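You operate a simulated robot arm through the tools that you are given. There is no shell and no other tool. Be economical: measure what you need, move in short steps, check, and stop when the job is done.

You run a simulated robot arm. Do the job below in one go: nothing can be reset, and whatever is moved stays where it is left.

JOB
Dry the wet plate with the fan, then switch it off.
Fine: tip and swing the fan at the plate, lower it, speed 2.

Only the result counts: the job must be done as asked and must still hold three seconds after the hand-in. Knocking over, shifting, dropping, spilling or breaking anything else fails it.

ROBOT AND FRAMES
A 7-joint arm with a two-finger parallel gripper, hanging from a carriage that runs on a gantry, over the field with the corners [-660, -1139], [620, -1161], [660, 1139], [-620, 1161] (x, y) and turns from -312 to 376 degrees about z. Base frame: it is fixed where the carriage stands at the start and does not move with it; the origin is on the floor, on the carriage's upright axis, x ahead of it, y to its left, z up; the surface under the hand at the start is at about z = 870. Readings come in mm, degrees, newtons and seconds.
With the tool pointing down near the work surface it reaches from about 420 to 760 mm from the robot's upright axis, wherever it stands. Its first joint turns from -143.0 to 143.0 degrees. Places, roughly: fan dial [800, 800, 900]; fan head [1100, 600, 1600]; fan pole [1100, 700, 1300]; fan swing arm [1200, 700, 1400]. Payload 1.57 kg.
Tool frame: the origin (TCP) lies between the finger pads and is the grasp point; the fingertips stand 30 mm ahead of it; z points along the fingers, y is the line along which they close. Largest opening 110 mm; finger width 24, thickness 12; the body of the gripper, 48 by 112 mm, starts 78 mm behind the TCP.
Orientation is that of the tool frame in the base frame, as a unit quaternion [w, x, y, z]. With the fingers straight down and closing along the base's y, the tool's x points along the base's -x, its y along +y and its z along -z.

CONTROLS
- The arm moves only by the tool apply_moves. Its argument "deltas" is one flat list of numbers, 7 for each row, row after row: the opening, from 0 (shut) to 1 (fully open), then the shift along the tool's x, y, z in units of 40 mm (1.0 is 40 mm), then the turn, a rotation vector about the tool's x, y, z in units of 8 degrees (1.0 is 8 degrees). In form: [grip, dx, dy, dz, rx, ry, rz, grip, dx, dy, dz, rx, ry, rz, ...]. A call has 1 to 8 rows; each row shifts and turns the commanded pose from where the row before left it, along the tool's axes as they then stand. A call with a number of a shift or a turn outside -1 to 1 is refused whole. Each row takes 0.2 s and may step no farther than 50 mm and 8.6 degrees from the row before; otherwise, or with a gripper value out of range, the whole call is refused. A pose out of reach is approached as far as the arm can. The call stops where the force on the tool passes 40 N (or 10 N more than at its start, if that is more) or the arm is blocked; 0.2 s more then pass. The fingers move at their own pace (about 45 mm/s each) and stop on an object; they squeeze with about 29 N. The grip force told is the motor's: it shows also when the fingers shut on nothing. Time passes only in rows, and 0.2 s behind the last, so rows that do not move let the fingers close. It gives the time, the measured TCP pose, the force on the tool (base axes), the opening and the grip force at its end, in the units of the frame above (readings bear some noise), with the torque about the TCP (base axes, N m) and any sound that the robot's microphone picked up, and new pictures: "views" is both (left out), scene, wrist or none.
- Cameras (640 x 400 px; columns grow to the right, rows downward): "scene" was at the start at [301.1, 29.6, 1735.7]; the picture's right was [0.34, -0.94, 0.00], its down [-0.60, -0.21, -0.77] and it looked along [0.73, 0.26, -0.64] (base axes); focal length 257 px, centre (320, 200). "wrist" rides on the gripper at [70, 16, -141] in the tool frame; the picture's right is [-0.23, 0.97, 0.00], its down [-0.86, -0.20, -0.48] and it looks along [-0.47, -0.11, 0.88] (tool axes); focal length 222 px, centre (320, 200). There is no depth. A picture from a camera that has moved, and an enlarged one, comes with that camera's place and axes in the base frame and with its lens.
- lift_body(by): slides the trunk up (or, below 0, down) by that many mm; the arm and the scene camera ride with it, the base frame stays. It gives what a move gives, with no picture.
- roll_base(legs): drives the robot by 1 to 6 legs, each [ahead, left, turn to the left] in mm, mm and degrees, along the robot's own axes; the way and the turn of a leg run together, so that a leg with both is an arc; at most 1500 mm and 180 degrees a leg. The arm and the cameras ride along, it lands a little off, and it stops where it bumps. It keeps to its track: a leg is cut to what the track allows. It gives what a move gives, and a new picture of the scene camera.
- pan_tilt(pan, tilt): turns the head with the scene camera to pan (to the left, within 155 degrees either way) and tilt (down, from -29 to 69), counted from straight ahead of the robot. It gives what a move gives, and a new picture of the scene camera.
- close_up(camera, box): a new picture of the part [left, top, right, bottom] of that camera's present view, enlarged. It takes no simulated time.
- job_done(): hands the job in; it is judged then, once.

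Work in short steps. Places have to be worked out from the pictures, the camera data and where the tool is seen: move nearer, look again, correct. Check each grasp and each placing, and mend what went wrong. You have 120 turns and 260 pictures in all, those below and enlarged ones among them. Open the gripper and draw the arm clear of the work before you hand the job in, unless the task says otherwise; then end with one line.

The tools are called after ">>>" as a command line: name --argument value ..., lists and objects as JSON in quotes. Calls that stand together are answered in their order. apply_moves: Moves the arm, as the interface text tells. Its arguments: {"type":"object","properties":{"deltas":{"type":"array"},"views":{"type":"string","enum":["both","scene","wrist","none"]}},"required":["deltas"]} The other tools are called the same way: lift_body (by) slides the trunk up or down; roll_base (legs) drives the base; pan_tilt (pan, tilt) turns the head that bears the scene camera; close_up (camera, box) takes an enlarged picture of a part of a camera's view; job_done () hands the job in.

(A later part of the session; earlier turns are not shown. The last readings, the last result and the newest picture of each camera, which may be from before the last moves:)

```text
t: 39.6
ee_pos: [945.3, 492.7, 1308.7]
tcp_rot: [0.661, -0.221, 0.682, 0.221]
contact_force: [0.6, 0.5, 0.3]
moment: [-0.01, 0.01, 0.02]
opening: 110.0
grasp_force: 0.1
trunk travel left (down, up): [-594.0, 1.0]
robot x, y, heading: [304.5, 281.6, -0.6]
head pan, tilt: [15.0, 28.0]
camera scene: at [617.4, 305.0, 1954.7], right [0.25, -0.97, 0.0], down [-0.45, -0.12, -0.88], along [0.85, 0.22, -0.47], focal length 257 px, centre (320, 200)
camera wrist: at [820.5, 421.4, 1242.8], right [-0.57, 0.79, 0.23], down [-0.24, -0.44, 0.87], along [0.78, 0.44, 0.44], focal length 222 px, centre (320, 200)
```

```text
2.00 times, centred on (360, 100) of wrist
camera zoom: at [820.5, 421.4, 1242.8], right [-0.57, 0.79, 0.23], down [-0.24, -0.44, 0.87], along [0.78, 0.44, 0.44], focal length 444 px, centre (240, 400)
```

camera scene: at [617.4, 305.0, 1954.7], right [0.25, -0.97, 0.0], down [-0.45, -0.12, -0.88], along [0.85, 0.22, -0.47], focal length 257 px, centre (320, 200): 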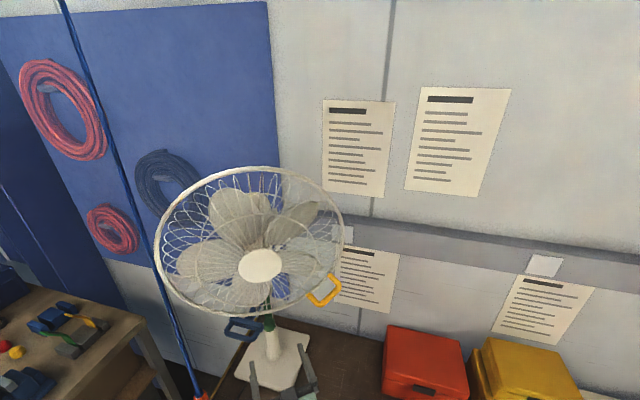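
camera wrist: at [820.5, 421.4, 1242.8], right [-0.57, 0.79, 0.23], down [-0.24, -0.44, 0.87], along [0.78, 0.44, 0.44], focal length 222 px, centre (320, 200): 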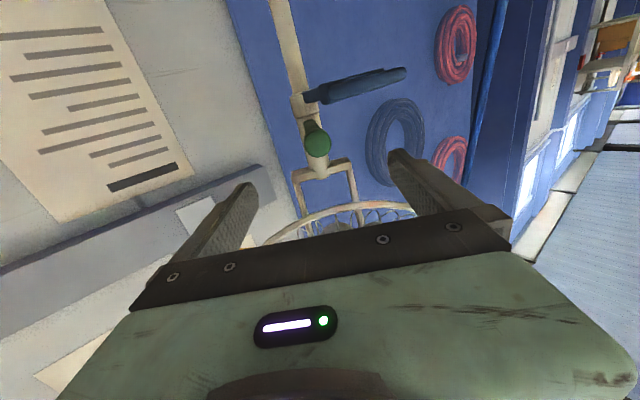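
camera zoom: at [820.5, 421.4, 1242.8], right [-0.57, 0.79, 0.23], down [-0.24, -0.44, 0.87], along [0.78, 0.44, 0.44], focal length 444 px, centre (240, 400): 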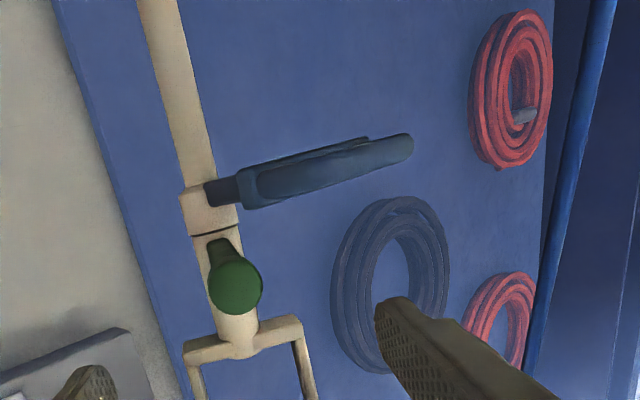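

The swing held. The blue D-handle (front bar at ≈(1008,646,1252)) sits on the lower collar and stayed put. I lower the hand, straighten the yaw to +x, and then roll the gripper so the fingers close vertically on the bar.

>>> apply_moves --deltas '[1, 0.8, 0, -0.8, 0, 0, 0, 1, 0.7, 0, -0.5, 0, 0, 0, 1, 0, 0, 0, 0.9, 0, 0, 1, 0, 0, 0, 0.9, 0, 0, 1, 0, 0, 0, 0.9, 0, 0, 1, 0, 0, 0, 0.9, 0, 0, 1, 0, 0, 0, 0.9, 0, 0]' --views "none"

>>> apply_moves --deltas '[1, 0, 0, 0, 0, 0, -1, 1, 0, 0, 0, 0, 0, -1, 1, 0, 0, 0, 0, 0, -1, 1, 0, 0, 0, 0, 0, -1, 1, 0, 0, 0, 0, 0, -1, 1, 0, 0, 0, 0, 0, -1]' --views "none"

>>> apply_moves --deltas '[1, 0, 0, 0, 0, 0, -1, 1, 0, 0, 0, 0, 0, -1, 1, 0, 0, 0, 0, 0, -1, 1, 0, 0, 0, 0, 0, -1, 1, 0, 0, 0, 0, 0, -1, 1, 0, 0, 0, 0, 0, -0.25]' --views "both"

```text
t: 41.2
ee_pos: [903.9, 459.6, 1252.6]
tcp_rot: [0.698, -0.006, 0.716, -0.002]
contact_force: [-0.1, -0.2, 0.6]
moment: [0.01, 0.03, 0.02]
opening: 110.0
grasp_force: 0.2
trunk travel left (down, up): [-594.0, 1.0]
robot x, y, heading: [305.1, 285.7, -0.4]
head pan, tilt: [15.0, 28.0]
```

```text
t: 42.6
ee_pos: [903.2, 459.3, 1252.2]
tcp_rot: [0.637, -0.298, 0.651, -0.285]
contact_force: [0.5, 0.9, 0.1]
moment: [0.01, 0.04, -0.01]
opening: 110.0
grasp_force: 0.0
trunk travel left (down, up): [-594.0, 1.0]
robot x, y, heading: [309.5, 282.8, -0.4]
head pan, tilt: [15.0, 28.0]
```

```text
t: 44.0
ee_pos: [903.4, 460.6, 1252.5]
tcp_rot: [-0.492, 0.511, -0.502, 0.495]
contact_force: [0.2, 0.5, 0.0]
moment: [0.0, 0.04, 0.0]
opening: 109.9
grasp_force: 0.0
trunk travel left (down, up): [-594.0, 1.0]
robot x, y, heading: [307.2, 281.2, -0.2]
head pan, tilt: [15.0, 28.0]
camera scene: at [617.4, 304.9, 1954.7], right [0.25, -0.97, 0.0], down [-0.45, -0.12, -0.88], along [0.85, 0.22, -0.47], focal length 257 px, centre (320, 200)
camera wrist: at [763.7, 390.0, 1240.2], right [-0.03, 0.22, -0.98], down [-0.48, 0.85, 0.2], along [0.88, 0.47, 0.08], focal length 222 px, centre (320, 200)
```

scene: 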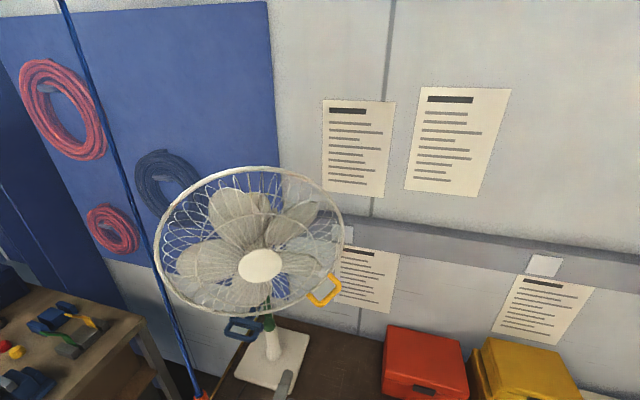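
wrist: 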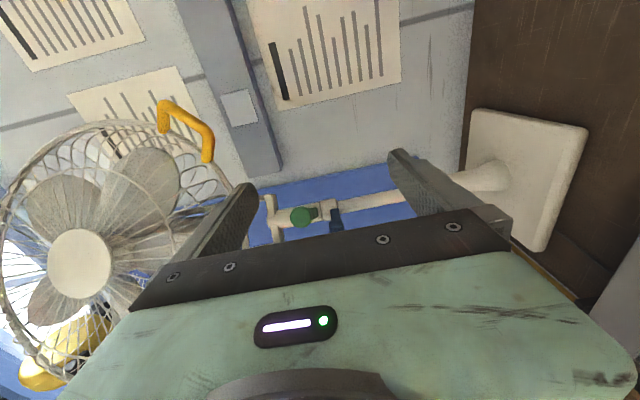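

I shift the carriage left so the hand lines up in front of the blue bar.

>>> roll_base --legs '[[0, 185, 0]]'

>>> apply_moves --deltas '[1, 0, 0, 0, 0, 0, 0]' --views "wrist"

```text
t: 45.6
ee_pos: [906.9, 647.7, 1252.2]
tcp_rot: [-0.491, 0.51, -0.504, 0.496]
contact_force: [0.3, 1.3, -0.5]
moment: [0.01, 0.01, -0.02]
opening: 109.9
grasp_force: 0.2
trunk travel left (down, up): [-594.0, 1.0]
robot x, y, heading: [310.4, 471.9, -0.7]
head pan, tilt: [15.0, 28.0]
camera scene: at [619.4, 493.7, 1954.7], right [0.25, -0.97, 0.0], down [-0.46, -0.12, -0.88], along [0.86, 0.22, -0.47], focal length 257 px, centre (320, 200)
```

scene: 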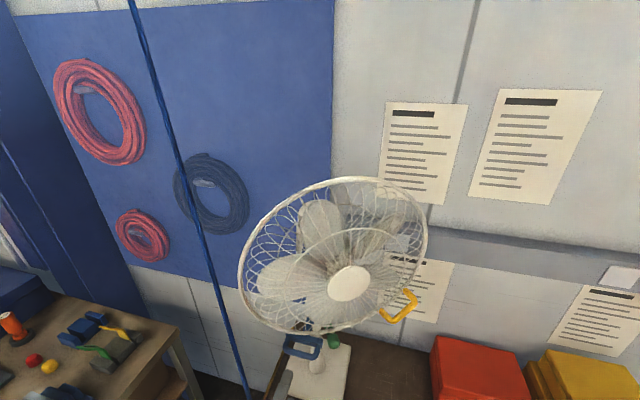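

```text
t: 46.0
ee_pos: [906.9, 647.7, 1252.4]
tcp_rot: [-0.491, 0.509, -0.504, 0.496]
contact_force: [-0.1, -0.2, 0.1]
moment: [0.0, -0.02, 0.0]
opening: 110.0
grasp_force: 0.2
trunk travel left (down, up): [-594.0, 1.0]
robot x, y, heading: [306.2, 475.9, -0.4]
head pan, tilt: [15.0, 28.0]
camera wrist: at [766.0, 577.9, 1240.1], right [-0.03, 0.22, -0.98], down [-0.47, 0.86, 0.2], along [0.88, 0.47, 0.08], focal length 222 px, centre (320, 200)
```

wrist: 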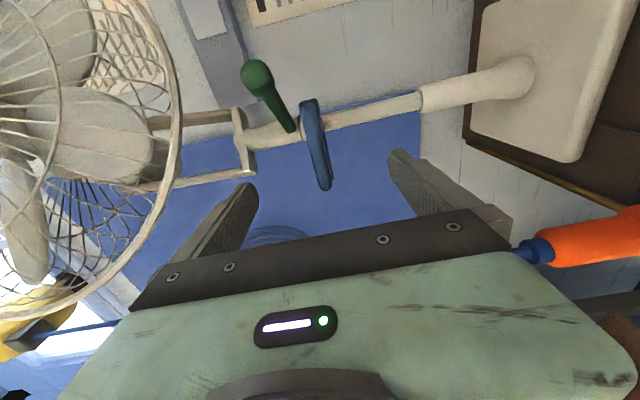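

The bar is centred between the open fingers (≈(1008,640,1252)). I advance 95 mm and close on it.

>>> apply_moves --deltas '[1, 0.05, 0, 0.8, 0, 0, 0, 1, 0.05, 0, 0.8, 0, 0, 0, 1, 0.05, 0, 0.75, 0, 0, 0, 0, 0, 0, 0, 0, 0, 0, 0, 0, 0, 0, 0, 0, 0, 0, 0, 0, 0, 0, 0, 0, 0, 0, 0, 0, 0, 0, 0, 0, 0, 0, 0, 0, 0, 0]' --views "both"

```text
t: 47.8
ee_pos: [1001.6, 641.9, 1252.5]
tcp_rot: [-0.491, 0.509, -0.503, 0.496]
contact_force: [-0.6, 0.3, 6.5]
moment: [0.16, -0.12, -0.12]
opening: 16.2
grasp_force: 8.1
trunk travel left (down, up): [-594.0, 1.0]
robot x, y, heading: [307.3, 474.9, -0.7]
head pan, tilt: [15.0, 28.0]
camera scene: at [619.5, 493.8, 1955.0], right [0.25, -0.97, 0.0], down [-0.45, -0.12, -0.88], along [0.86, 0.22, -0.47], focal length 257 px, centre (320, 200)
camera wrist: at [860.9, 572.3, 1239.4], right [-0.02, 0.22, -0.98], down [-0.48, 0.86, 0.2], along [0.88, 0.47, 0.08], focal length 222 px, centre (320, 200)
```

scene: 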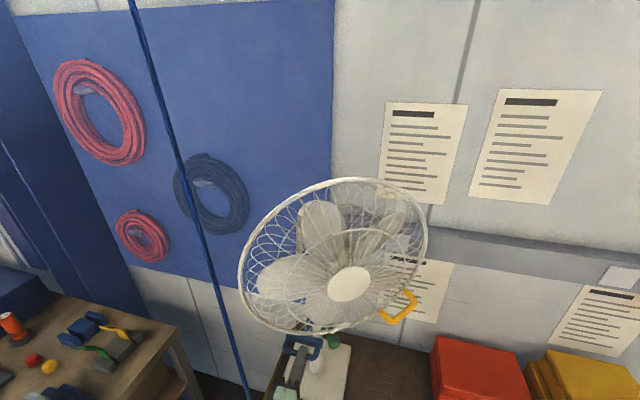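
wrist: 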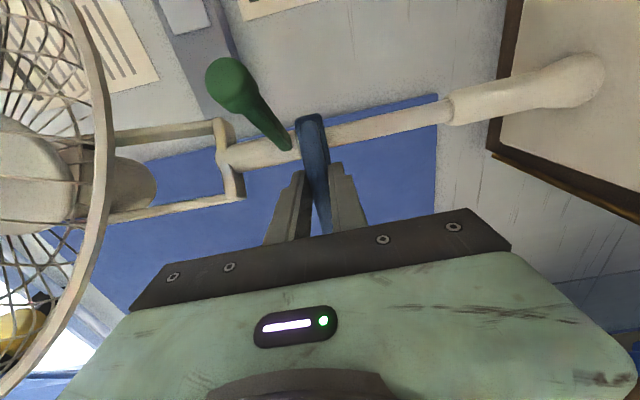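

The bar is held (16 mm). I press gently down (tool +y is down) to see whether the height slides.

>>> apply_moves --deltas '[0, 0, 0, 0, 0, 0, 0, 0, 0, 0.25, 0, 0, 0, 0, 0, 0, 0.25, 0, 0, 0, 0, 0, 0, 0, 0, 0, 0]' --views "wrist"

```text
refused: deltas must hold 7 numbers for each row
```

Fixing the row count.

>>> apply_moves --deltas '[0, 0, 0, 0, 0, 0, 0, 0, 0, 0.25, 0, 0, 0, 0, 0, 0, 0.25, 0, 0, 0, 0, 0, 0, 0, 0, 0, 0, 0]' --views "wrist"

```text
t: 48.8
ee_pos: [1001.5, 641.4, 1231.2]
tcp_rot: [-0.492, 0.509, -0.504, 0.495]
contact_force: [9.5, 4.5, 2.8]
moment: [0.78, -0.11, -0.26]
opening: 15.6
grasp_force: 31.4
trunk travel left (down, up): [-594.0, 1.0]
robot x, y, heading: [314.1, 470.7, -0.7]
head pan, tilt: [15.0, 28.0]
camera wrist: at [860.8, 572.3, 1219.0], right [-0.03, 0.22, -0.98], down [-0.48, 0.86, 0.2], along [0.88, 0.47, 0.08], focal length 222 px, centre (320, 200)
```

wrist: 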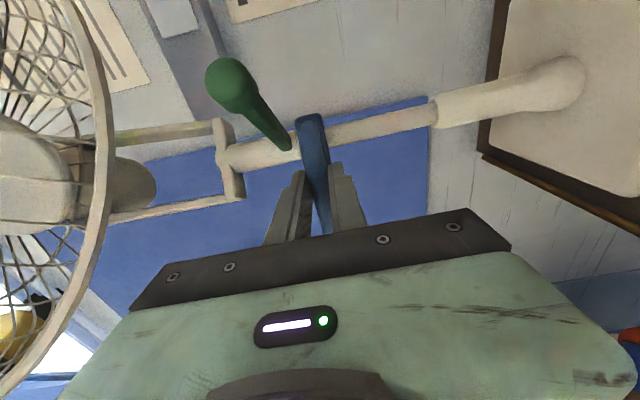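

The head slides down with the grip at low force. I continue down in small steps.

>>> apply_moves --deltas '[0, 0, 0.5, 0, 0, 0, 0, 0, 0, 0.5, 0, 0, 0, 0, 0, 0, 0.5, 0, 0, 0, 0, 0, 0, 0.5, 0, 0, 0, 0, 0, 0, 0.5, 0, 0, 0, 0]' --views "both"

```text
t: 50.0
ee_pos: [1001.0, 641.4, 1130.3]
tcp_rot: [-0.493, 0.509, -0.503, 0.495]
contact_force: [18.7, 9.8, 3.2]
moment: [0.76, -0.05, 0.31]
opening: 16.0
grasp_force: 31.7
trunk travel left (down, up): [-594.0, 1.0]
robot x, y, heading: [310.7, 474.8, -0.7]
head pan, tilt: [15.0, 28.0]
camera scene: at [620.3, 494.3, 1955.5], right [0.25, -0.97, 0.0], down [-0.45, -0.11, -0.88], along [0.86, 0.22, -0.47], focal length 257 px, centre (320, 200)
camera wrist: at [860.3, 571.6, 1118.4], right [-0.02, 0.22, -0.98], down [-0.48, 0.85, 0.2], along [0.88, 0.47, 0.08], focal length 222 px, centre (320, 200)
```

scene: 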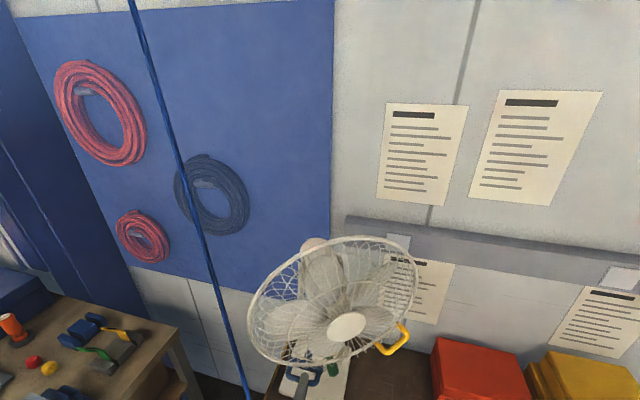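
wrist: 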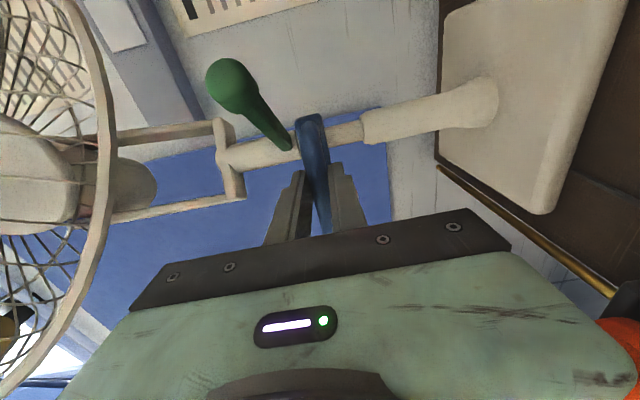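

Lowered 122 mm; about 50 mm of bare pole remains. I continue carefully.

>>> apply_moves --deltas '[0, 0, 0.4, 0, 0, 0, 0, 0, 0, 0.4, 0, 0, 0, 0, 0, 0, 0.2, 0, 0, 0, 0, 0, 0, 0, 0, 0, 0, 0]' --views "wrist"

```text
t: 51.0
ee_pos: [1001.1, 641.9, 1090.4]
tcp_rot: [-0.492, 0.51, -0.503, 0.495]
contact_force: [18.7, 10.7, -0.1]
moment: [0.72, 0.02, 0.15]
opening: 15.8
grasp_force: 31.6
trunk travel left (down, up): [-594.0, 1.0]
robot x, y, heading: [309.0, 472.6, -0.7]
head pan, tilt: [15.0, 28.0]
camera wrist: at [859.1, 571.0, 1078.5], right [-0.03, 0.22, -0.98], down [-0.48, 0.86, 0.2], along [0.88, 0.47, 0.08], focal length 222 px, centre (320, 200)
```

wrist: 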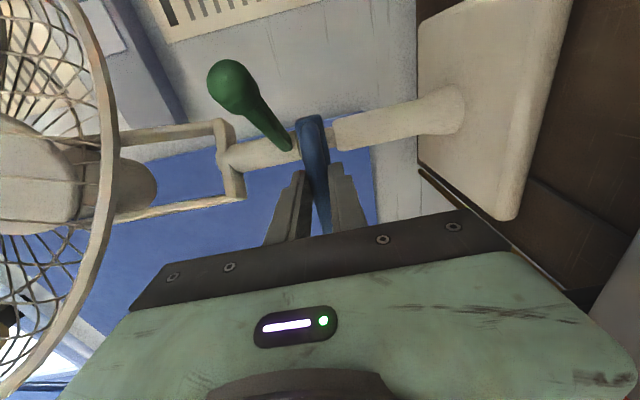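

Almost at the sleeve. I release slowly, back off and check that it holds.

>>> apply_moves --deltas '[0.3, 0, 0, 0, 0, 0, 0, 0.6, 0, 0, 0, 0, 0, 0, 1, 0, 0, 0, 0, 0, 0, 1, 0, 0, -0.9, 0, 0, 0, 1, 0, 0, -0.9, 0, 0, 0, 1, 0, 0, -0.9, 0, 0, 0]' --views "both"

```text
t: 52.4
ee_pos: [890.4, 637.7, 1093.9]
tcp_rot: [-0.492, 0.509, -0.503, 0.496]
contact_force: [0.4, 0.1, 1.0]
moment: [-0.02, 0.02, 0.02]
opening: 109.8
grasp_force: 0.0
trunk travel left (down, up): [-594.0, 1.0]
robot x, y, heading: [310.8, 470.8, -0.9]
head pan, tilt: [15.0, 28.0]
camera scene: at [619.4, 493.7, 1954.8], right [0.25, -0.97, 0.0], down [-0.45, -0.12, -0.88], along [0.86, 0.22, -0.47], focal length 257 px, centre (320, 200)
camera wrist: at [750.1, 568.7, 1081.6], right [-0.02, 0.22, -0.98], down [-0.48, 0.86, 0.2], along [0.88, 0.47, 0.08], focal length 222 px, centre (320, 200)
```

scene: 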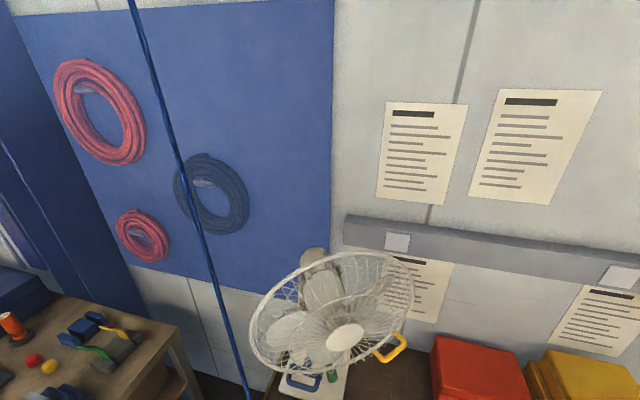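
wrist: 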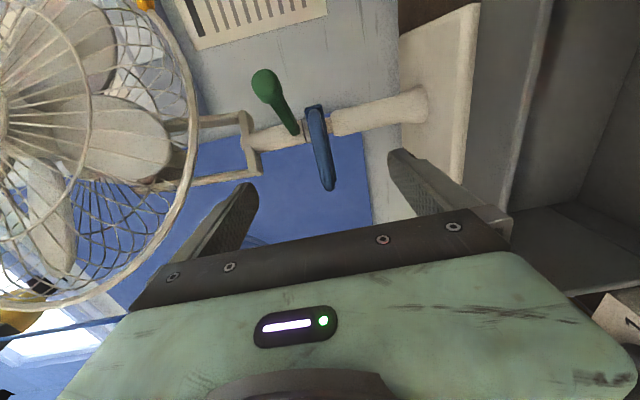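

The height holds. Yellow handle now ≈(1094,420,1263). I move right in front of it, then yaw the tool to the fan's azimuth (33°).

>>> roll_base --legs '[[0, -275, 0]]'

>>> apply_moves --deltas '[1, 0, 0, 0, 0, -0.84, 0, 1, 0, 0, 0, 0, -0.84, 0, 1, 0, 0, 0, 0, -0.84, 0, 1, 0, 0, 0, 0, -0.84, 0, 1, 0, 0, 0, 0, -0.84, 0]' --views "both"

```text
t: 54.3
ee_pos: [886.6, 365.6, 1093.1]
tcp_rot: [-0.492, 0.51, -0.503, 0.496]
contact_force: [-0.4, 1.2, -0.4]
moment: [-0.02, -0.01, 0.0]
opening: 110.2
grasp_force: 0.0
trunk travel left (down, up): [-594.0, 1.0]
robot x, y, heading: [304.9, 200.7, -0.7]
head pan, tilt: [15.0, 28.0]
camera scene: at [615.9, 220.5, 1954.7], right [0.25, -0.97, 0.0], down [-0.46, -0.12, -0.88], along [0.86, 0.22, -0.47], focal length 257 px, centre (320, 200)
```

scene: 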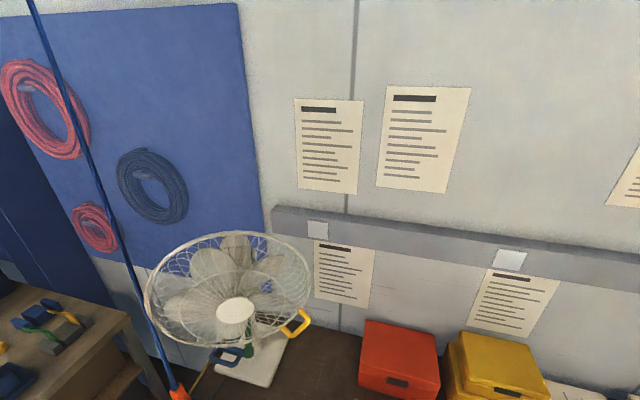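

```text
t: 55.5
ee_pos: [887.0, 366.1, 1094.4]
tcp_rot: [-0.617, 0.631, -0.339, 0.326]
contact_force: [0.1, 0.5, 0.3]
moment: [0.0, -0.02, -0.05]
opening: 109.8
grasp_force: 0.0
trunk travel left (down, up): [-594.0, 1.0]
robot x, y, heading: [307.5, 203.9, -0.8]
head pan, tilt: [15.0, 28.0]
camera scene: at [615.9, 220.6, 1954.7], right [0.25, -0.97, 0.0], down [-0.46, -0.12, -0.88], along [0.86, 0.22, -0.47], focal length 257 px, centre (320, 200)
camera wrist: at [808.5, 229.2, 1080.4], right [-0.15, 0.18, -0.97], down [-0.87, 0.45, 0.22], along [0.47, 0.88, 0.09], focal length 222 px, centre (320, 200)
```

scene: 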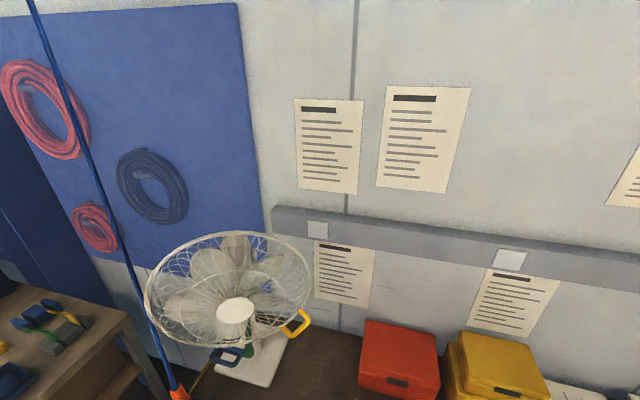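
wrist: 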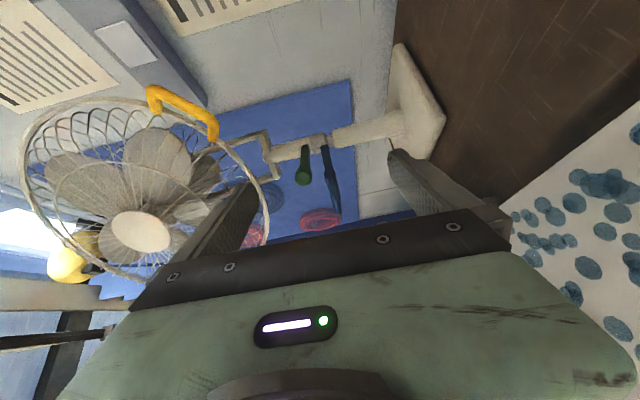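

>>> close_up --camera "scene" --box '[200, 270, 340, 370]'

>>> close_up --camera "wrist" --box '[100, 60, 292, 180]'

```text
4.00 times, centred on (270, 320) of scene
camera zoom: at [615.9, 220.6, 1954.7], right [0.25, -0.97, 0.0], down [-0.46, -0.12, -0.88], along [0.86, 0.22, -0.47], focal length 1030 px, centre (520, -280)
```

zoom: 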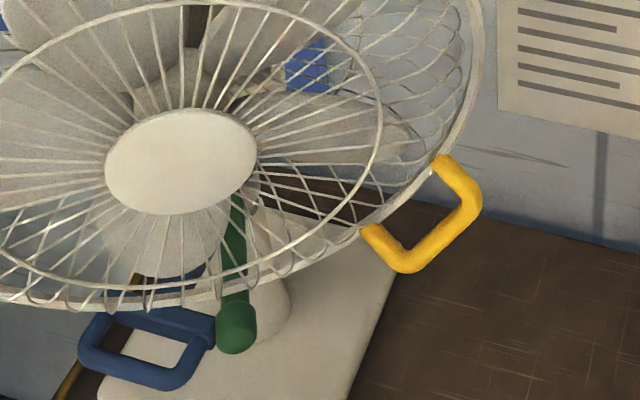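

```text
3.33 times, centred on (196, 120) of wrist
camera zoom: at [808.5, 229.2, 1080.4], right [-0.15, 0.18, -0.97], down [-0.87, 0.45, 0.22], along [0.47, 0.88, 0.09], focal length 740 px, centre (733, 467)
```

zoom: 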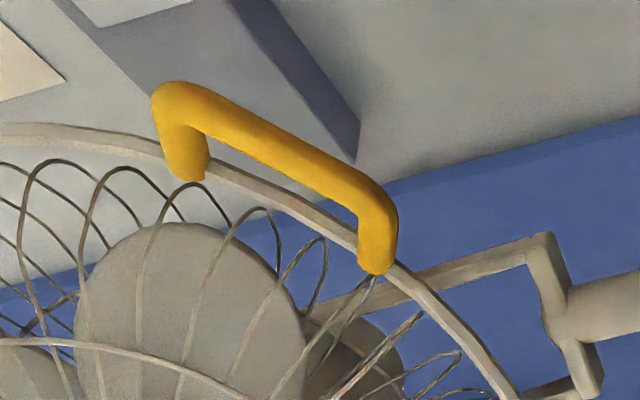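

Triangulated bar: lower corner (1072,424,1230), upper (1112,383,1278), centre ≈(1092,404,1254), sloping ≈40°. I raise the hand by 160 and roll 40° so the fingers straddle the bar.

>>> apply_moves --deltas '[0.45, 0, -1, 0, 0, 0, 0, 0.45, 0, -1, 0, 0, 0, 0, 0.45, 0, -1, 0, 0, 0, 0, 0.45, 0, -1, 0, 0, 0, 0]' --views "none"

>>> apply_moves --deltas '[0.45, 0, 0, 0, 0, 0, -0.85, 0.45, 0, 0, 0, 0, 0, -0.85, 0.45, 0, 0, 0, 0, 0, -0.85, 0.45, 0, 0, 0, 0, 0, -0.85, 0.45, 0, 0, 0, 0, 0, -0.85, 0.45, 0, 0, 0, 0, 0, -0.8]' --views "none"

>>> roll_base --legs '[[125, -10, 0]]'

>>> apply_moves --deltas '[0.45, 0, 0, 0, 0, 0, 0]' --views "both"

```text
t: 56.5
ee_pos: [891.6, 371.8, 1253.6]
tcp_rot: [-0.616, 0.63, -0.341, 0.327]
contact_force: [0.1, -0.6, -0.5]
moment: [-0.01, 0.03, 0.0]
opening: 49.8
grasp_force: 0.0
trunk travel left (down, up): [-594.0, 1.0]
robot x, y, heading: [307.7, 200.8, -0.7]
head pan, tilt: [15.0, 28.0]
```

```text
t: 57.9
ee_pos: [891.9, 367.7, 1252.9]
tcp_rot: [-0.465, 0.71, -0.101, 0.52]
contact_force: [-0.2, -0.1, -0.1]
moment: [0.01, 0.0, -0.03]
opening: 49.6
grasp_force: 0.0
trunk travel left (down, up): [-594.0, 1.0]
robot x, y, heading: [302.5, 203.4, -0.6]
head pan, tilt: [15.0, 28.0]
```

```text
t: 59.1
ee_pos: [1015.9, 356.2, 1252.1]
tcp_rot: [-0.465, 0.71, -0.101, 0.519]
contact_force: [-0.4, 0.3, 0.1]
moment: [-0.01, 0.01, 0.01]
opening: 49.3
grasp_force: 0.1
trunk travel left (down, up): [-594.0, 1.0]
robot x, y, heading: [431.5, 191.3, -0.9]
head pan, tilt: [15.0, 28.0]
camera scene: at [740.7, 208.9, 1954.7], right [0.25, -0.97, 0.0], down [-0.46, -0.12, -0.88], along [0.86, 0.22, -0.47], focal length 257 px, centre (320, 200)
```

scene: 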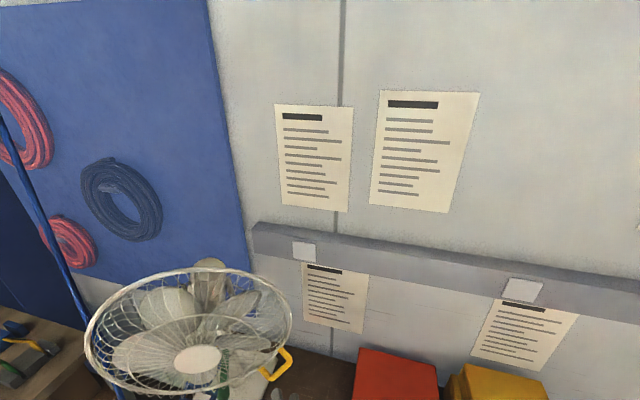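

```text
t: 59.5
ee_pos: [1014.8, 356.8, 1253.3]
tcp_rot: [-0.465, 0.71, -0.101, 0.519]
contact_force: [0.2, 0.0, 0.1]
moment: [0.0, 0.01, -0.01]
opening: 49.7
grasp_force: 0.2
trunk travel left (down, up): [-594.0, 1.0]
robot x, y, heading: [428.0, 187.5, -0.7]
head pan, tilt: [15.0, 28.0]
camera scene: at [740.7, 208.9, 1954.7], right [0.25, -0.97, 0.0], down [-0.46, -0.12, -0.88], along [0.86, 0.22, -0.47], focal length 257 px, centre (320, 200)
camera wrist: at [935.5, 226.0, 1288.9], right [0.23, -0.39, -0.89], down [-0.84, 0.38, -0.38], along [0.49, 0.84, -0.24], focal length 222 px, centre (320, 200)
```

scene: 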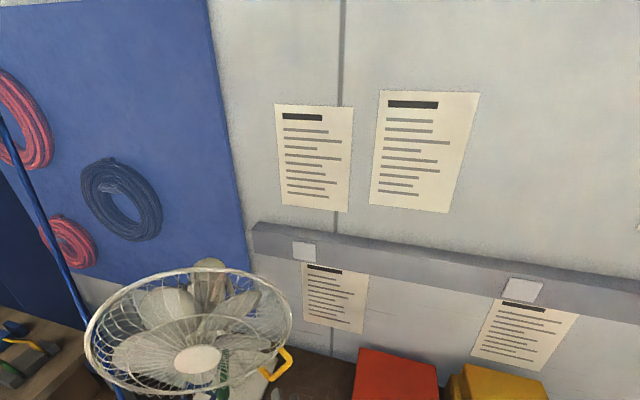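
wrist: 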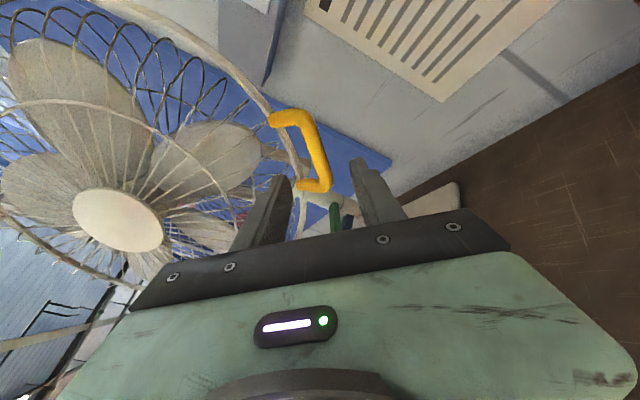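

The bar lies centrally between the fingers. I advance ≈82 mm and close.

>>> apply_moves --deltas '[0.45, 0.08, -0.09, 0.6, 0, 0, 0, 0.45, 0, 0, 0.6, 0, 0, 0, 0.45, 0, 0, 0.6, 0, 0, 0, 0.45, 0, 0, 0.3, 0, 0, 0]' --views "wrist"

```text
t: 60.5
ee_pos: [1085.3, 400.0, 1252.6]
tcp_rot: [-0.463, 0.711, -0.101, 0.52]
contact_force: [-4.4, -11.7, -8.4]
moment: [-0.01, 0.0, -0.06]
opening: 40.0
grasp_force: 0.1
trunk travel left (down, up): [-594.0, 1.0]
robot x, y, heading: [433.0, 192.2, -0.6]
head pan, tilt: [15.0, 28.0]
camera wrist: at [1003.2, 270.0, 1289.7], right [0.23, -0.39, -0.89], down [-0.84, 0.38, -0.38], along [0.49, 0.84, -0.24], focal length 222 px, centre (320, 200)
```

wrist: 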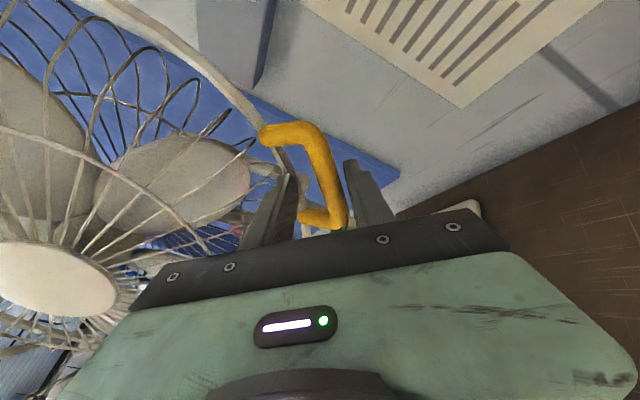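

The bar is between the fingers with light contact. I close the grip.

>>> apply_moves --deltas '[0, 0, 0, 0, 0, 0, 0, 0, 0, 0, 0, 0, 0, 0, 0, 0, 0, 0, 0, 0, 0, 0, 0, 0, 0, 0, 0, 0]' --views "wrist"

```text
t: 61.5
ee_pos: [1084.7, 402.8, 1255.0]
tcp_rot: [-0.464, 0.71, -0.1, 0.52]
contact_force: [-2.2, -9.0, -5.2]
moment: [-0.5, -0.7, -0.38]
opening: 18.1
grasp_force: 32.3
trunk travel left (down, up): [-594.0, 1.0]
robot x, y, heading: [431.9, 190.1, -0.6]
head pan, tilt: [15.0, 28.0]
camera wrist: at [1003.4, 271.9, 1291.0], right [0.23, -0.39, -0.89], down [-0.84, 0.38, -0.39], along [0.49, 0.84, -0.24], focal length 222 px, centre (320, 200)
```

wrist: 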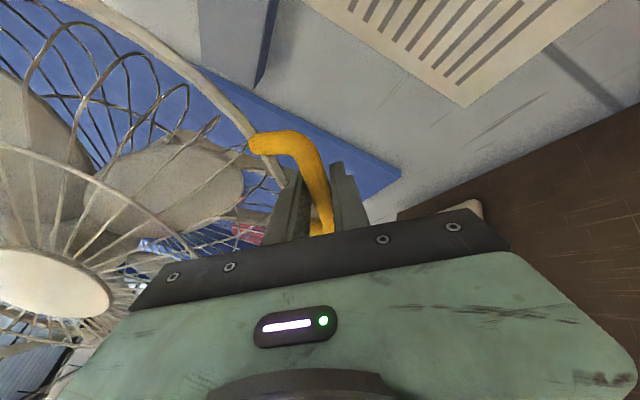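

Gripped (18 mm). I tip the head by moving the handle on an arc about the yoke axis: first 10°.

>>> apply_moves --deltas '[0, -0.297, 0.347, 0.393, 0.475, 0.406, 0, 0, -0.297, 0.347, 0.393, 0.475, 0.406, 0, 0, 0, 0, 0, 0, 0, 0]' --views "both"

```text
t: 62.4
ee_pos: [1110.3, 417.2, 1212.2]
tcp_rot: [-0.501, 0.65, -0.095, 0.564]
contact_force: [1.6, -11.6, -11.5]
moment: [-0.9, -0.17, -0.28]
opening: 18.2
grasp_force: 32.5
trunk travel left (down, up): [-594.0, 1.0]
robot x, y, heading: [431.2, 189.0, -0.7]
head pan, tilt: [15.0, 28.0]
camera scene: at [740.4, 207.6, 1954.0], right [0.24, -0.97, 0.0], down [-0.46, -0.12, -0.88], along [0.86, 0.21, -0.47], focal length 257 px, centre (320, 200)
camera wrist: at [1026.6, 284.0, 1224.5], right [0.35, -0.31, -0.88], down [-0.78, 0.42, -0.46], along [0.52, 0.85, -0.09], focal length 222 px, centre (320, 200)
```

scene: 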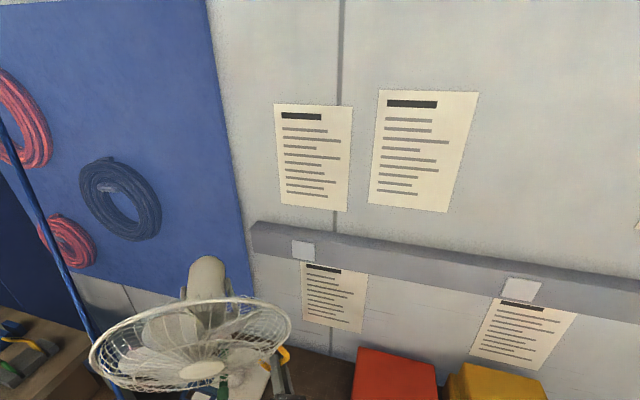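
wrist: 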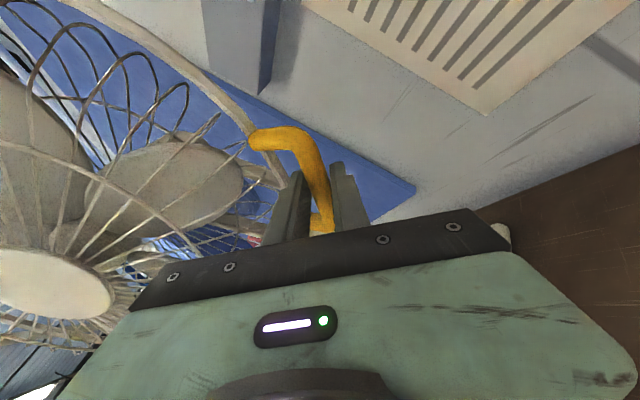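

It tips freely. I continue by another 20°, watching the force.

>>> apply_moves --deltas '[0, -0.297, 0.347, 0.393, 0.475, 0.406, 0, 0, -0.297, 0.347, 0.393, 0.475, 0.406, 0, 0, -0.297, 0.347, 0.393, 0.475, 0.406, 0, 0, -0.297, 0.347, 0.393, 0.475, 0.406, 0, 0, 0, 0, 0, 0, 0, 0]' --views "both"

```text
t: 63.5
ee_pos: [1131.9, 454.9, 1196.4]
tcp_rot: [-0.57, 0.506, -0.073, 0.643]
contact_force: [1.9, -15.1, -1.7]
moment: [-0.01, -0.86, -1.24]
opening: 21.2
grasp_force: 34.3
out of reach, approached as far as the arm can: row 4
trunk travel left (down, up): [-594.0, 1.0]
robot x, y, heading: [433.2, 191.4, -0.9]
head pan, tilt: [15.0, 28.0]
camera scene: at [740.8, 208.0, 1954.8], right [0.25, -0.97, 0.0], down [-0.45, -0.12, -0.88], along [0.86, 0.22, -0.47], focal length 257 px, centre (320, 200)
camera wrist: at [1050.1, 326.0, 1157.2], right [0.6, -0.15, -0.78], down [-0.62, 0.53, -0.58], along [0.5, 0.84, 0.23], focal length 222 px, centre (320, 200)
```

scene: 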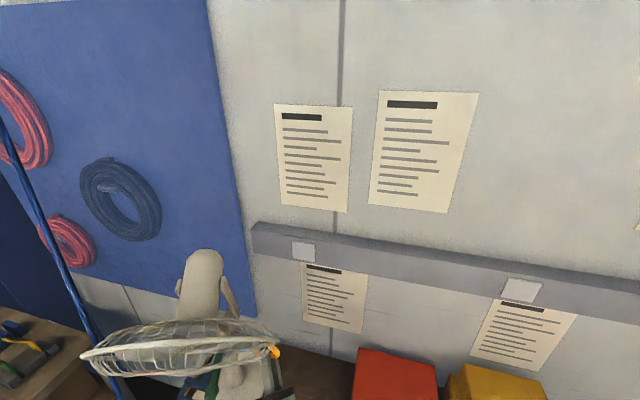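
wrist: 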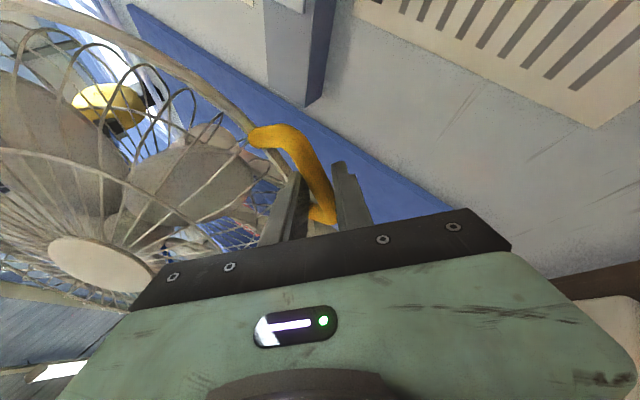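

Reach was exceeded on the last row and the grip slipped a little. I release, back off along the tool axis and judge the current tip angle.

>>> apply_moves --deltas '[0.45, 0, 0, 0, 0, 0, 0, 0.45, 0, 0, 0, 0, 0, 0, 0.45, 0, 0, -0.5, 0, 0, 0, 0.45, 0, 0, -0.9, 0, 0, 0, 0.45, 0, 0, -0.9, 0, 0, 0, 0.45, 0, 0, -0.9, 0, 0, 0]' --views "wrist"

>>> roll_base --legs '[[-100, -350, 0]]'

>>> pan_tilt --pan 55 --tilt 40

>>> close_up --camera "scene" --box '[200, 80, 440, 260]'

```text
t: 65.0
ee_pos: [1038.0, 399.0, 1135.5]
tcp_rot: [-0.572, 0.507, -0.073, 0.641]
contact_force: [1.8, 0.4, 0.0]
moment: [-0.02, 0.03, -0.01]
opening: 49.0
grasp_force: 0.0
trunk travel left (down, up): [-594.0, 1.0]
robot x, y, heading: [435.1, 188.7, -0.9]
head pan, tilt: [15.0, 28.0]
camera wrist: at [957.4, 268.4, 1096.6], right [0.6, -0.14, -0.78], down [-0.62, 0.53, -0.58], along [0.49, 0.84, 0.23], focal length 222 px, centre (320, 200)
```

wrist: 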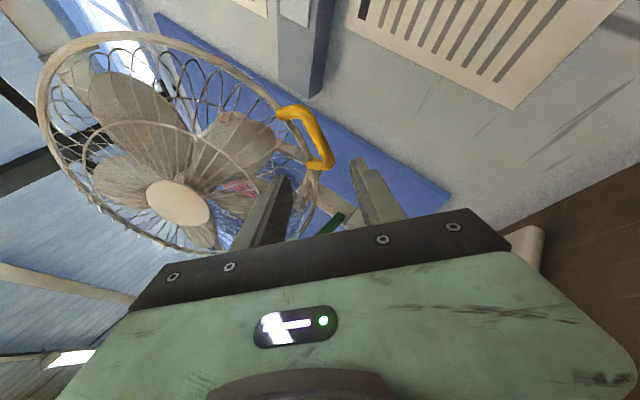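

```text
t: 67.3
ee_pos: [934.2, 50.4, 1135.7]
tcp_rot: [-0.574, 0.506, -0.072, 0.639]
contact_force: [-0.6, 0.0, -0.2]
moment: [0.0, 0.0, -0.02]
opening: 49.5
grasp_force: 0.1
trunk travel left (down, up): [-594.0, 1.0]
robot x, y, heading: [330.3, -163.3, -0.6]
head pan, tilt: [15.0, 28.0]
camera scene: at [638.1, -141.2, 1954.7], right [0.25, -0.97, 0.0], down [-0.45, -0.12, -0.88], along [0.85, 0.22, -0.47], focal length 257 px, centre (320, 200)
```

scene: 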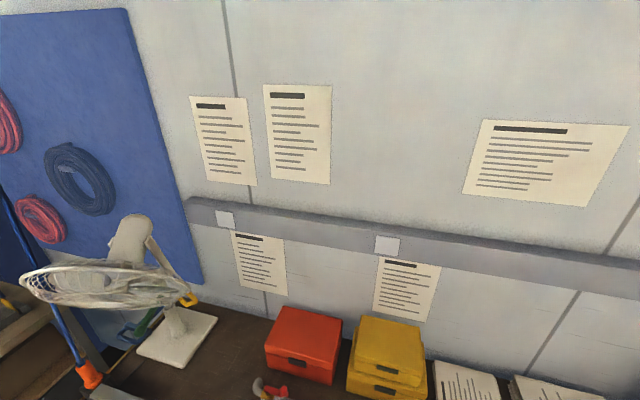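

```text
t: 68.4
ee_pos: [934.0, 49.7, 1135.7]
tcp_rot: [-0.574, 0.506, -0.072, 0.639]
contact_force: [0.6, -0.6, -0.4]
moment: [0.01, -0.03, -0.01]
opening: 49.5
grasp_force: 0.0
trunk travel left (down, up): [-594.0, 1.0]
robot x, y, heading: [329.7, -163.2, -0.4]
head pan, tilt: [55.0, 40.0]
camera scene: at [599.2, -94.9, 1936.2], right [0.81, -0.58, 0.0], down [-0.37, -0.52, -0.77], along [0.45, 0.62, -0.64], focal length 257 px, centre (320, 200)
```

scene: 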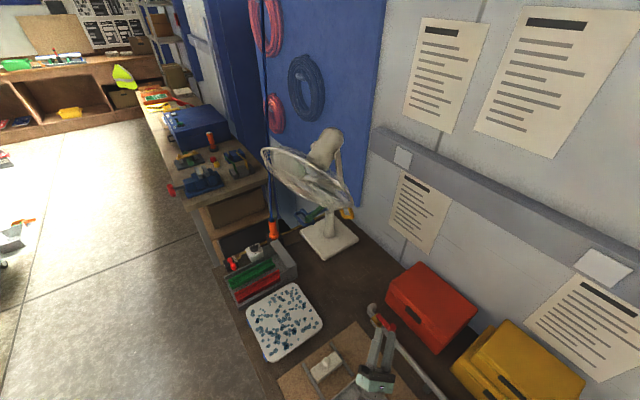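

```text
2.22 times, centred on (320, 170) of scene
camera zoom: at [599.2, -94.9, 1936.2], right [0.81, -0.58, 0.0], down [-0.37, -0.52, -0.77], along [0.45, 0.62, -0.64], focal length 572 px, centre (320, 267)
```

zoom: 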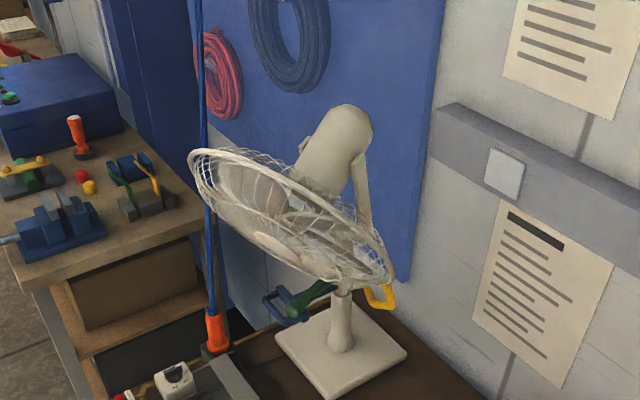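

Triangulating the hub, it is now at (992,579,1335): tip ≈24°, but the azimuth drifted to ≈21°. I level the tool, raise it and regrip the yellow bar (now ≈(1121,461,1182)) with the carriage closer. After that I will push it back further and finally re-swing.

>>> apply_moves --deltas '[0.45, 0, 0, 0, -0.677, -0.579, 0, 0.45, 0, 0, 0, -0.677, -0.579, 0, 0.45, 0, 0, 0, -0.677, -0.579, 0, 0.45, 0, 0, 0, -0.677, -0.579, 0, 0.45, 0.07, -0.7, -0.6, 0, 0, 0, 0.45, 0.08, -0.7, -0.6, 0, 0, 0]' --views "none"

>>> roll_base --legs '[[0, 355, 0], [150, 0, 0]]'

>>> apply_moves --deltas '[0.45, 0, 0, 0, 0, 0, 0]' --views "both"

```text
t: 69.8
ee_pos: [875.6, 47.6, 1185.8]
tcp_rot: [-0.472, 0.701, -0.099, 0.526]
contact_force: [0.4, -0.2, 0.2]
moment: [-0.01, 0.01, 0.01]
opening: 49.4
grasp_force: 0.1
trunk travel left (down, up): [-594.0, 1.0]
robot x, y, heading: [328.3, -164.4, -0.6]
head pan, tilt: [55.0, 40.0]
```

```text
t: 73.0
ee_pos: [1022.5, 413.7, 1184.4]
tcp_rot: [-0.475, 0.701, -0.095, 0.523]
contact_force: [-0.4, 0.2, -0.9]
moment: [0.01, -0.02, 0.01]
opening: 49.6
grasp_force: 0.0
trunk travel left (down, up): [-594.0, 1.0]
robot x, y, heading: [476.8, 191.6, 0.1]
head pan, tilt: [55.0, 40.0]
camera scene: at [747.9, 268.2, 1936.2], right [0.82, -0.57, 0.0], down [-0.37, -0.53, -0.77], along [0.44, 0.63, -0.64], focal length 257 px, centre (320, 200)
```

scene: 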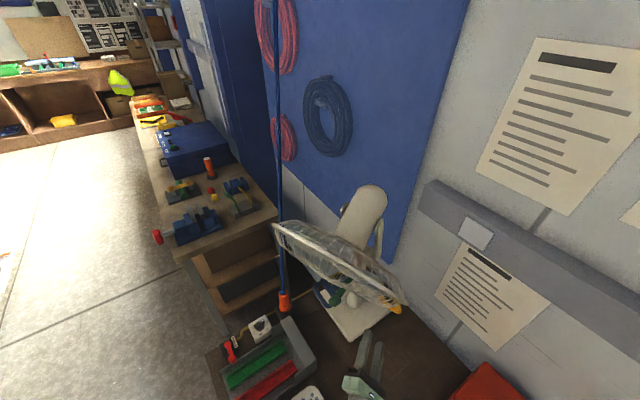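

```text
t: 73.5
ee_pos: [1024.3, 414.4, 1183.9]
tcp_rot: [-0.476, 0.701, -0.095, 0.522]
contact_force: [-0.2, 0.4, 0.3]
moment: [0.04, 0.0, 0.02]
opening: 49.4
grasp_force: 0.1
trunk travel left (down, up): [-594.0, 1.0]
robot x, y, heading: [478.8, 201.4, 0.2]
head pan, tilt: [55.0, 40.0]
camera scene: at [748.0, 268.2, 1936.2], right [0.82, -0.57, 0.0], down [-0.37, -0.53, -0.77], along [0.44, 0.63, -0.64], focal length 257 px, centre (320, 200)
camera wrist: at [943.8, 281.5, 1217.0], right [0.26, -0.37, -0.89], down [-0.84, 0.37, -0.4], along [0.48, 0.85, -0.22], focal length 222 px, centre (320, 200)
```

scene: 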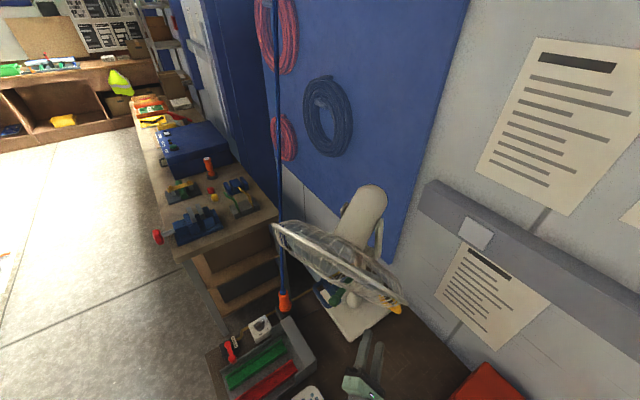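
wrist: 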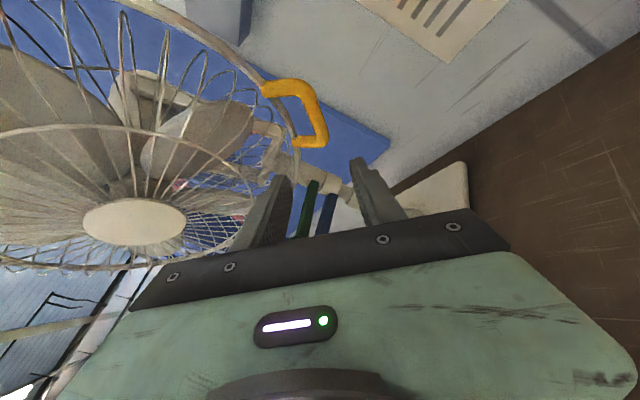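

The bar is offset about 36 mm along tool x and ≈105 mm ahead. I align, advance and close.

>>> apply_moves --deltas '[0.45, 0.9, 0.05, 0, 0, 0, 0, 0.45, 0, 0, 0.5, 0, 0, 0]' --views "wrist"

```text
t: 74.0
ee_pos: [1054.5, 400.1, 1207.3]
tcp_rot: [-0.475, 0.702, -0.094, 0.522]
contact_force: [-0.2, 0.4, -0.8]
moment: [0.02, 0.0, 0.02]
opening: 49.3
grasp_force: 0.0
trunk travel left (down, up): [-594.0, 1.0]
robot x, y, heading: [479.8, 197.8, -0.0]
head pan, tilt: [55.0, 40.0]
camera wrist: at [975.6, 268.2, 1238.8], right [0.26, -0.37, -0.89], down [-0.84, 0.37, -0.4], along [0.48, 0.85, -0.22], focal length 222 px, centre (320, 200)
```

wrist: 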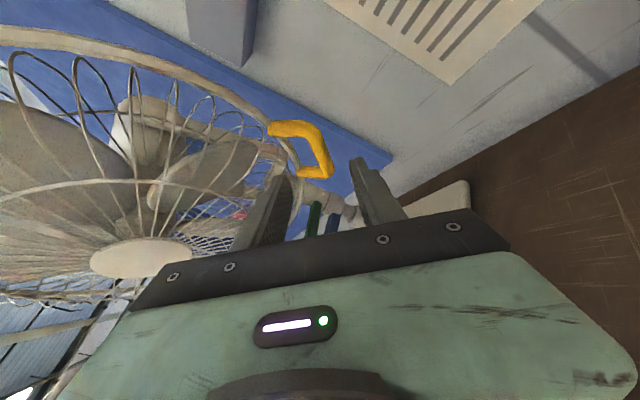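

Aligned. I advance 78 mm and close.

>>> apply_moves --deltas '[0.45, 0.05, 0.05, 0.65, 0, 0, 0, 0.45, 0, 0, 0.65, 0, 0, 0, 0.45, 0, 0, 0.65, 0, 0, 0, 0, 0, 0, 0, 0, 0, 0, 0, 0, 0, 0, 0, 0, 0, 0, 0, 0, 0, 0, 0, 0, 0, 0, 0, 0, 0, 0, 0]' --views "wrist"

```text
t: 75.7
ee_pos: [1119.6, 444.5, 1206.6]
tcp_rot: [-0.475, 0.701, -0.093, 0.523]
contact_force: [1.6, 2.2, -0.1]
moment: [-0.85, 0.02, -0.24]
opening: 18.9
grasp_force: 33.6
trunk travel left (down, up): [-594.0, 1.0]
robot x, y, heading: [475.5, 198.3, 0.2]
head pan, tilt: [55.0, 40.0]
camera wrist: at [1040.9, 311.6, 1239.2], right [0.26, -0.37, -0.89], down [-0.84, 0.37, -0.4], along [0.48, 0.85, -0.22], focal length 222 px, centre (320, 200)
```

wrist: 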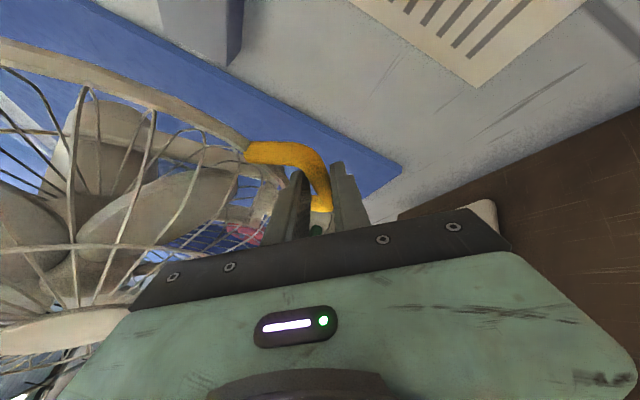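

Gripped again. From the handle geometry, azimuth is ≈25° and tip ≈20°. I push the handle back along its arc with less tool rotation.

>>> apply_moves --deltas '[0, -0.055, 0.2, 0.41, 0.166, 0.142, 0, 0, -0.055, 0.2, 0.41, 0.166, 0.142, 0, 0, -0.055, 0.2, 0.41, 0.166, 0.142, 0, 0, -0.055, 0.2, 0.41, 0.166, 0.142, 0, 0, 0, 0, 0, 0, 0, 0]' --views "both"

```text
t: 76.8
ee_pos: [1185.2, 460.9, 1175.8]
tcp_rot: [-0.499, 0.659, -0.09, 0.555]
contact_force: [6.4, -32.4, -12.6]
moment: [-0.68, -0.34, -0.94]
opening: 16.7
grasp_force: 32.5
trunk travel left (down, up): [-594.0, 1.0]
robot x, y, heading: [478.3, 191.7, -0.1]
head pan, tilt: [55.0, 40.0]
camera scene: at [748.1, 266.5, 1935.7], right [0.82, -0.57, 0.0], down [-0.37, -0.53, -0.76], along [0.44, 0.63, -0.65], focal length 257 px, centre (320, 200)
camera wrist: at [1102.4, 328.1, 1191.6], right [0.34, -0.32, -0.88], down [-0.79, 0.4, -0.45], along [0.5, 0.86, -0.12], focal length 222 px, centre (320, 200)
```

scene: 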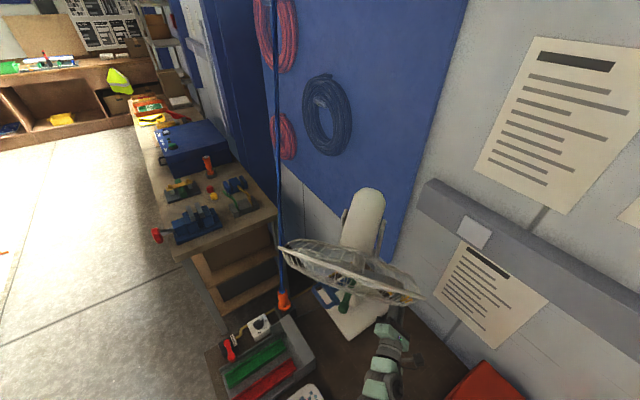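
wrist: 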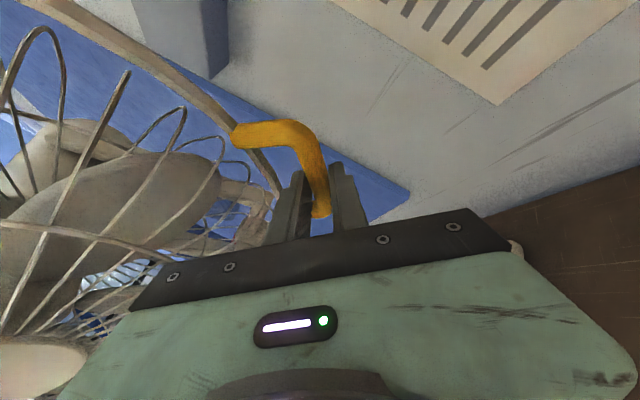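

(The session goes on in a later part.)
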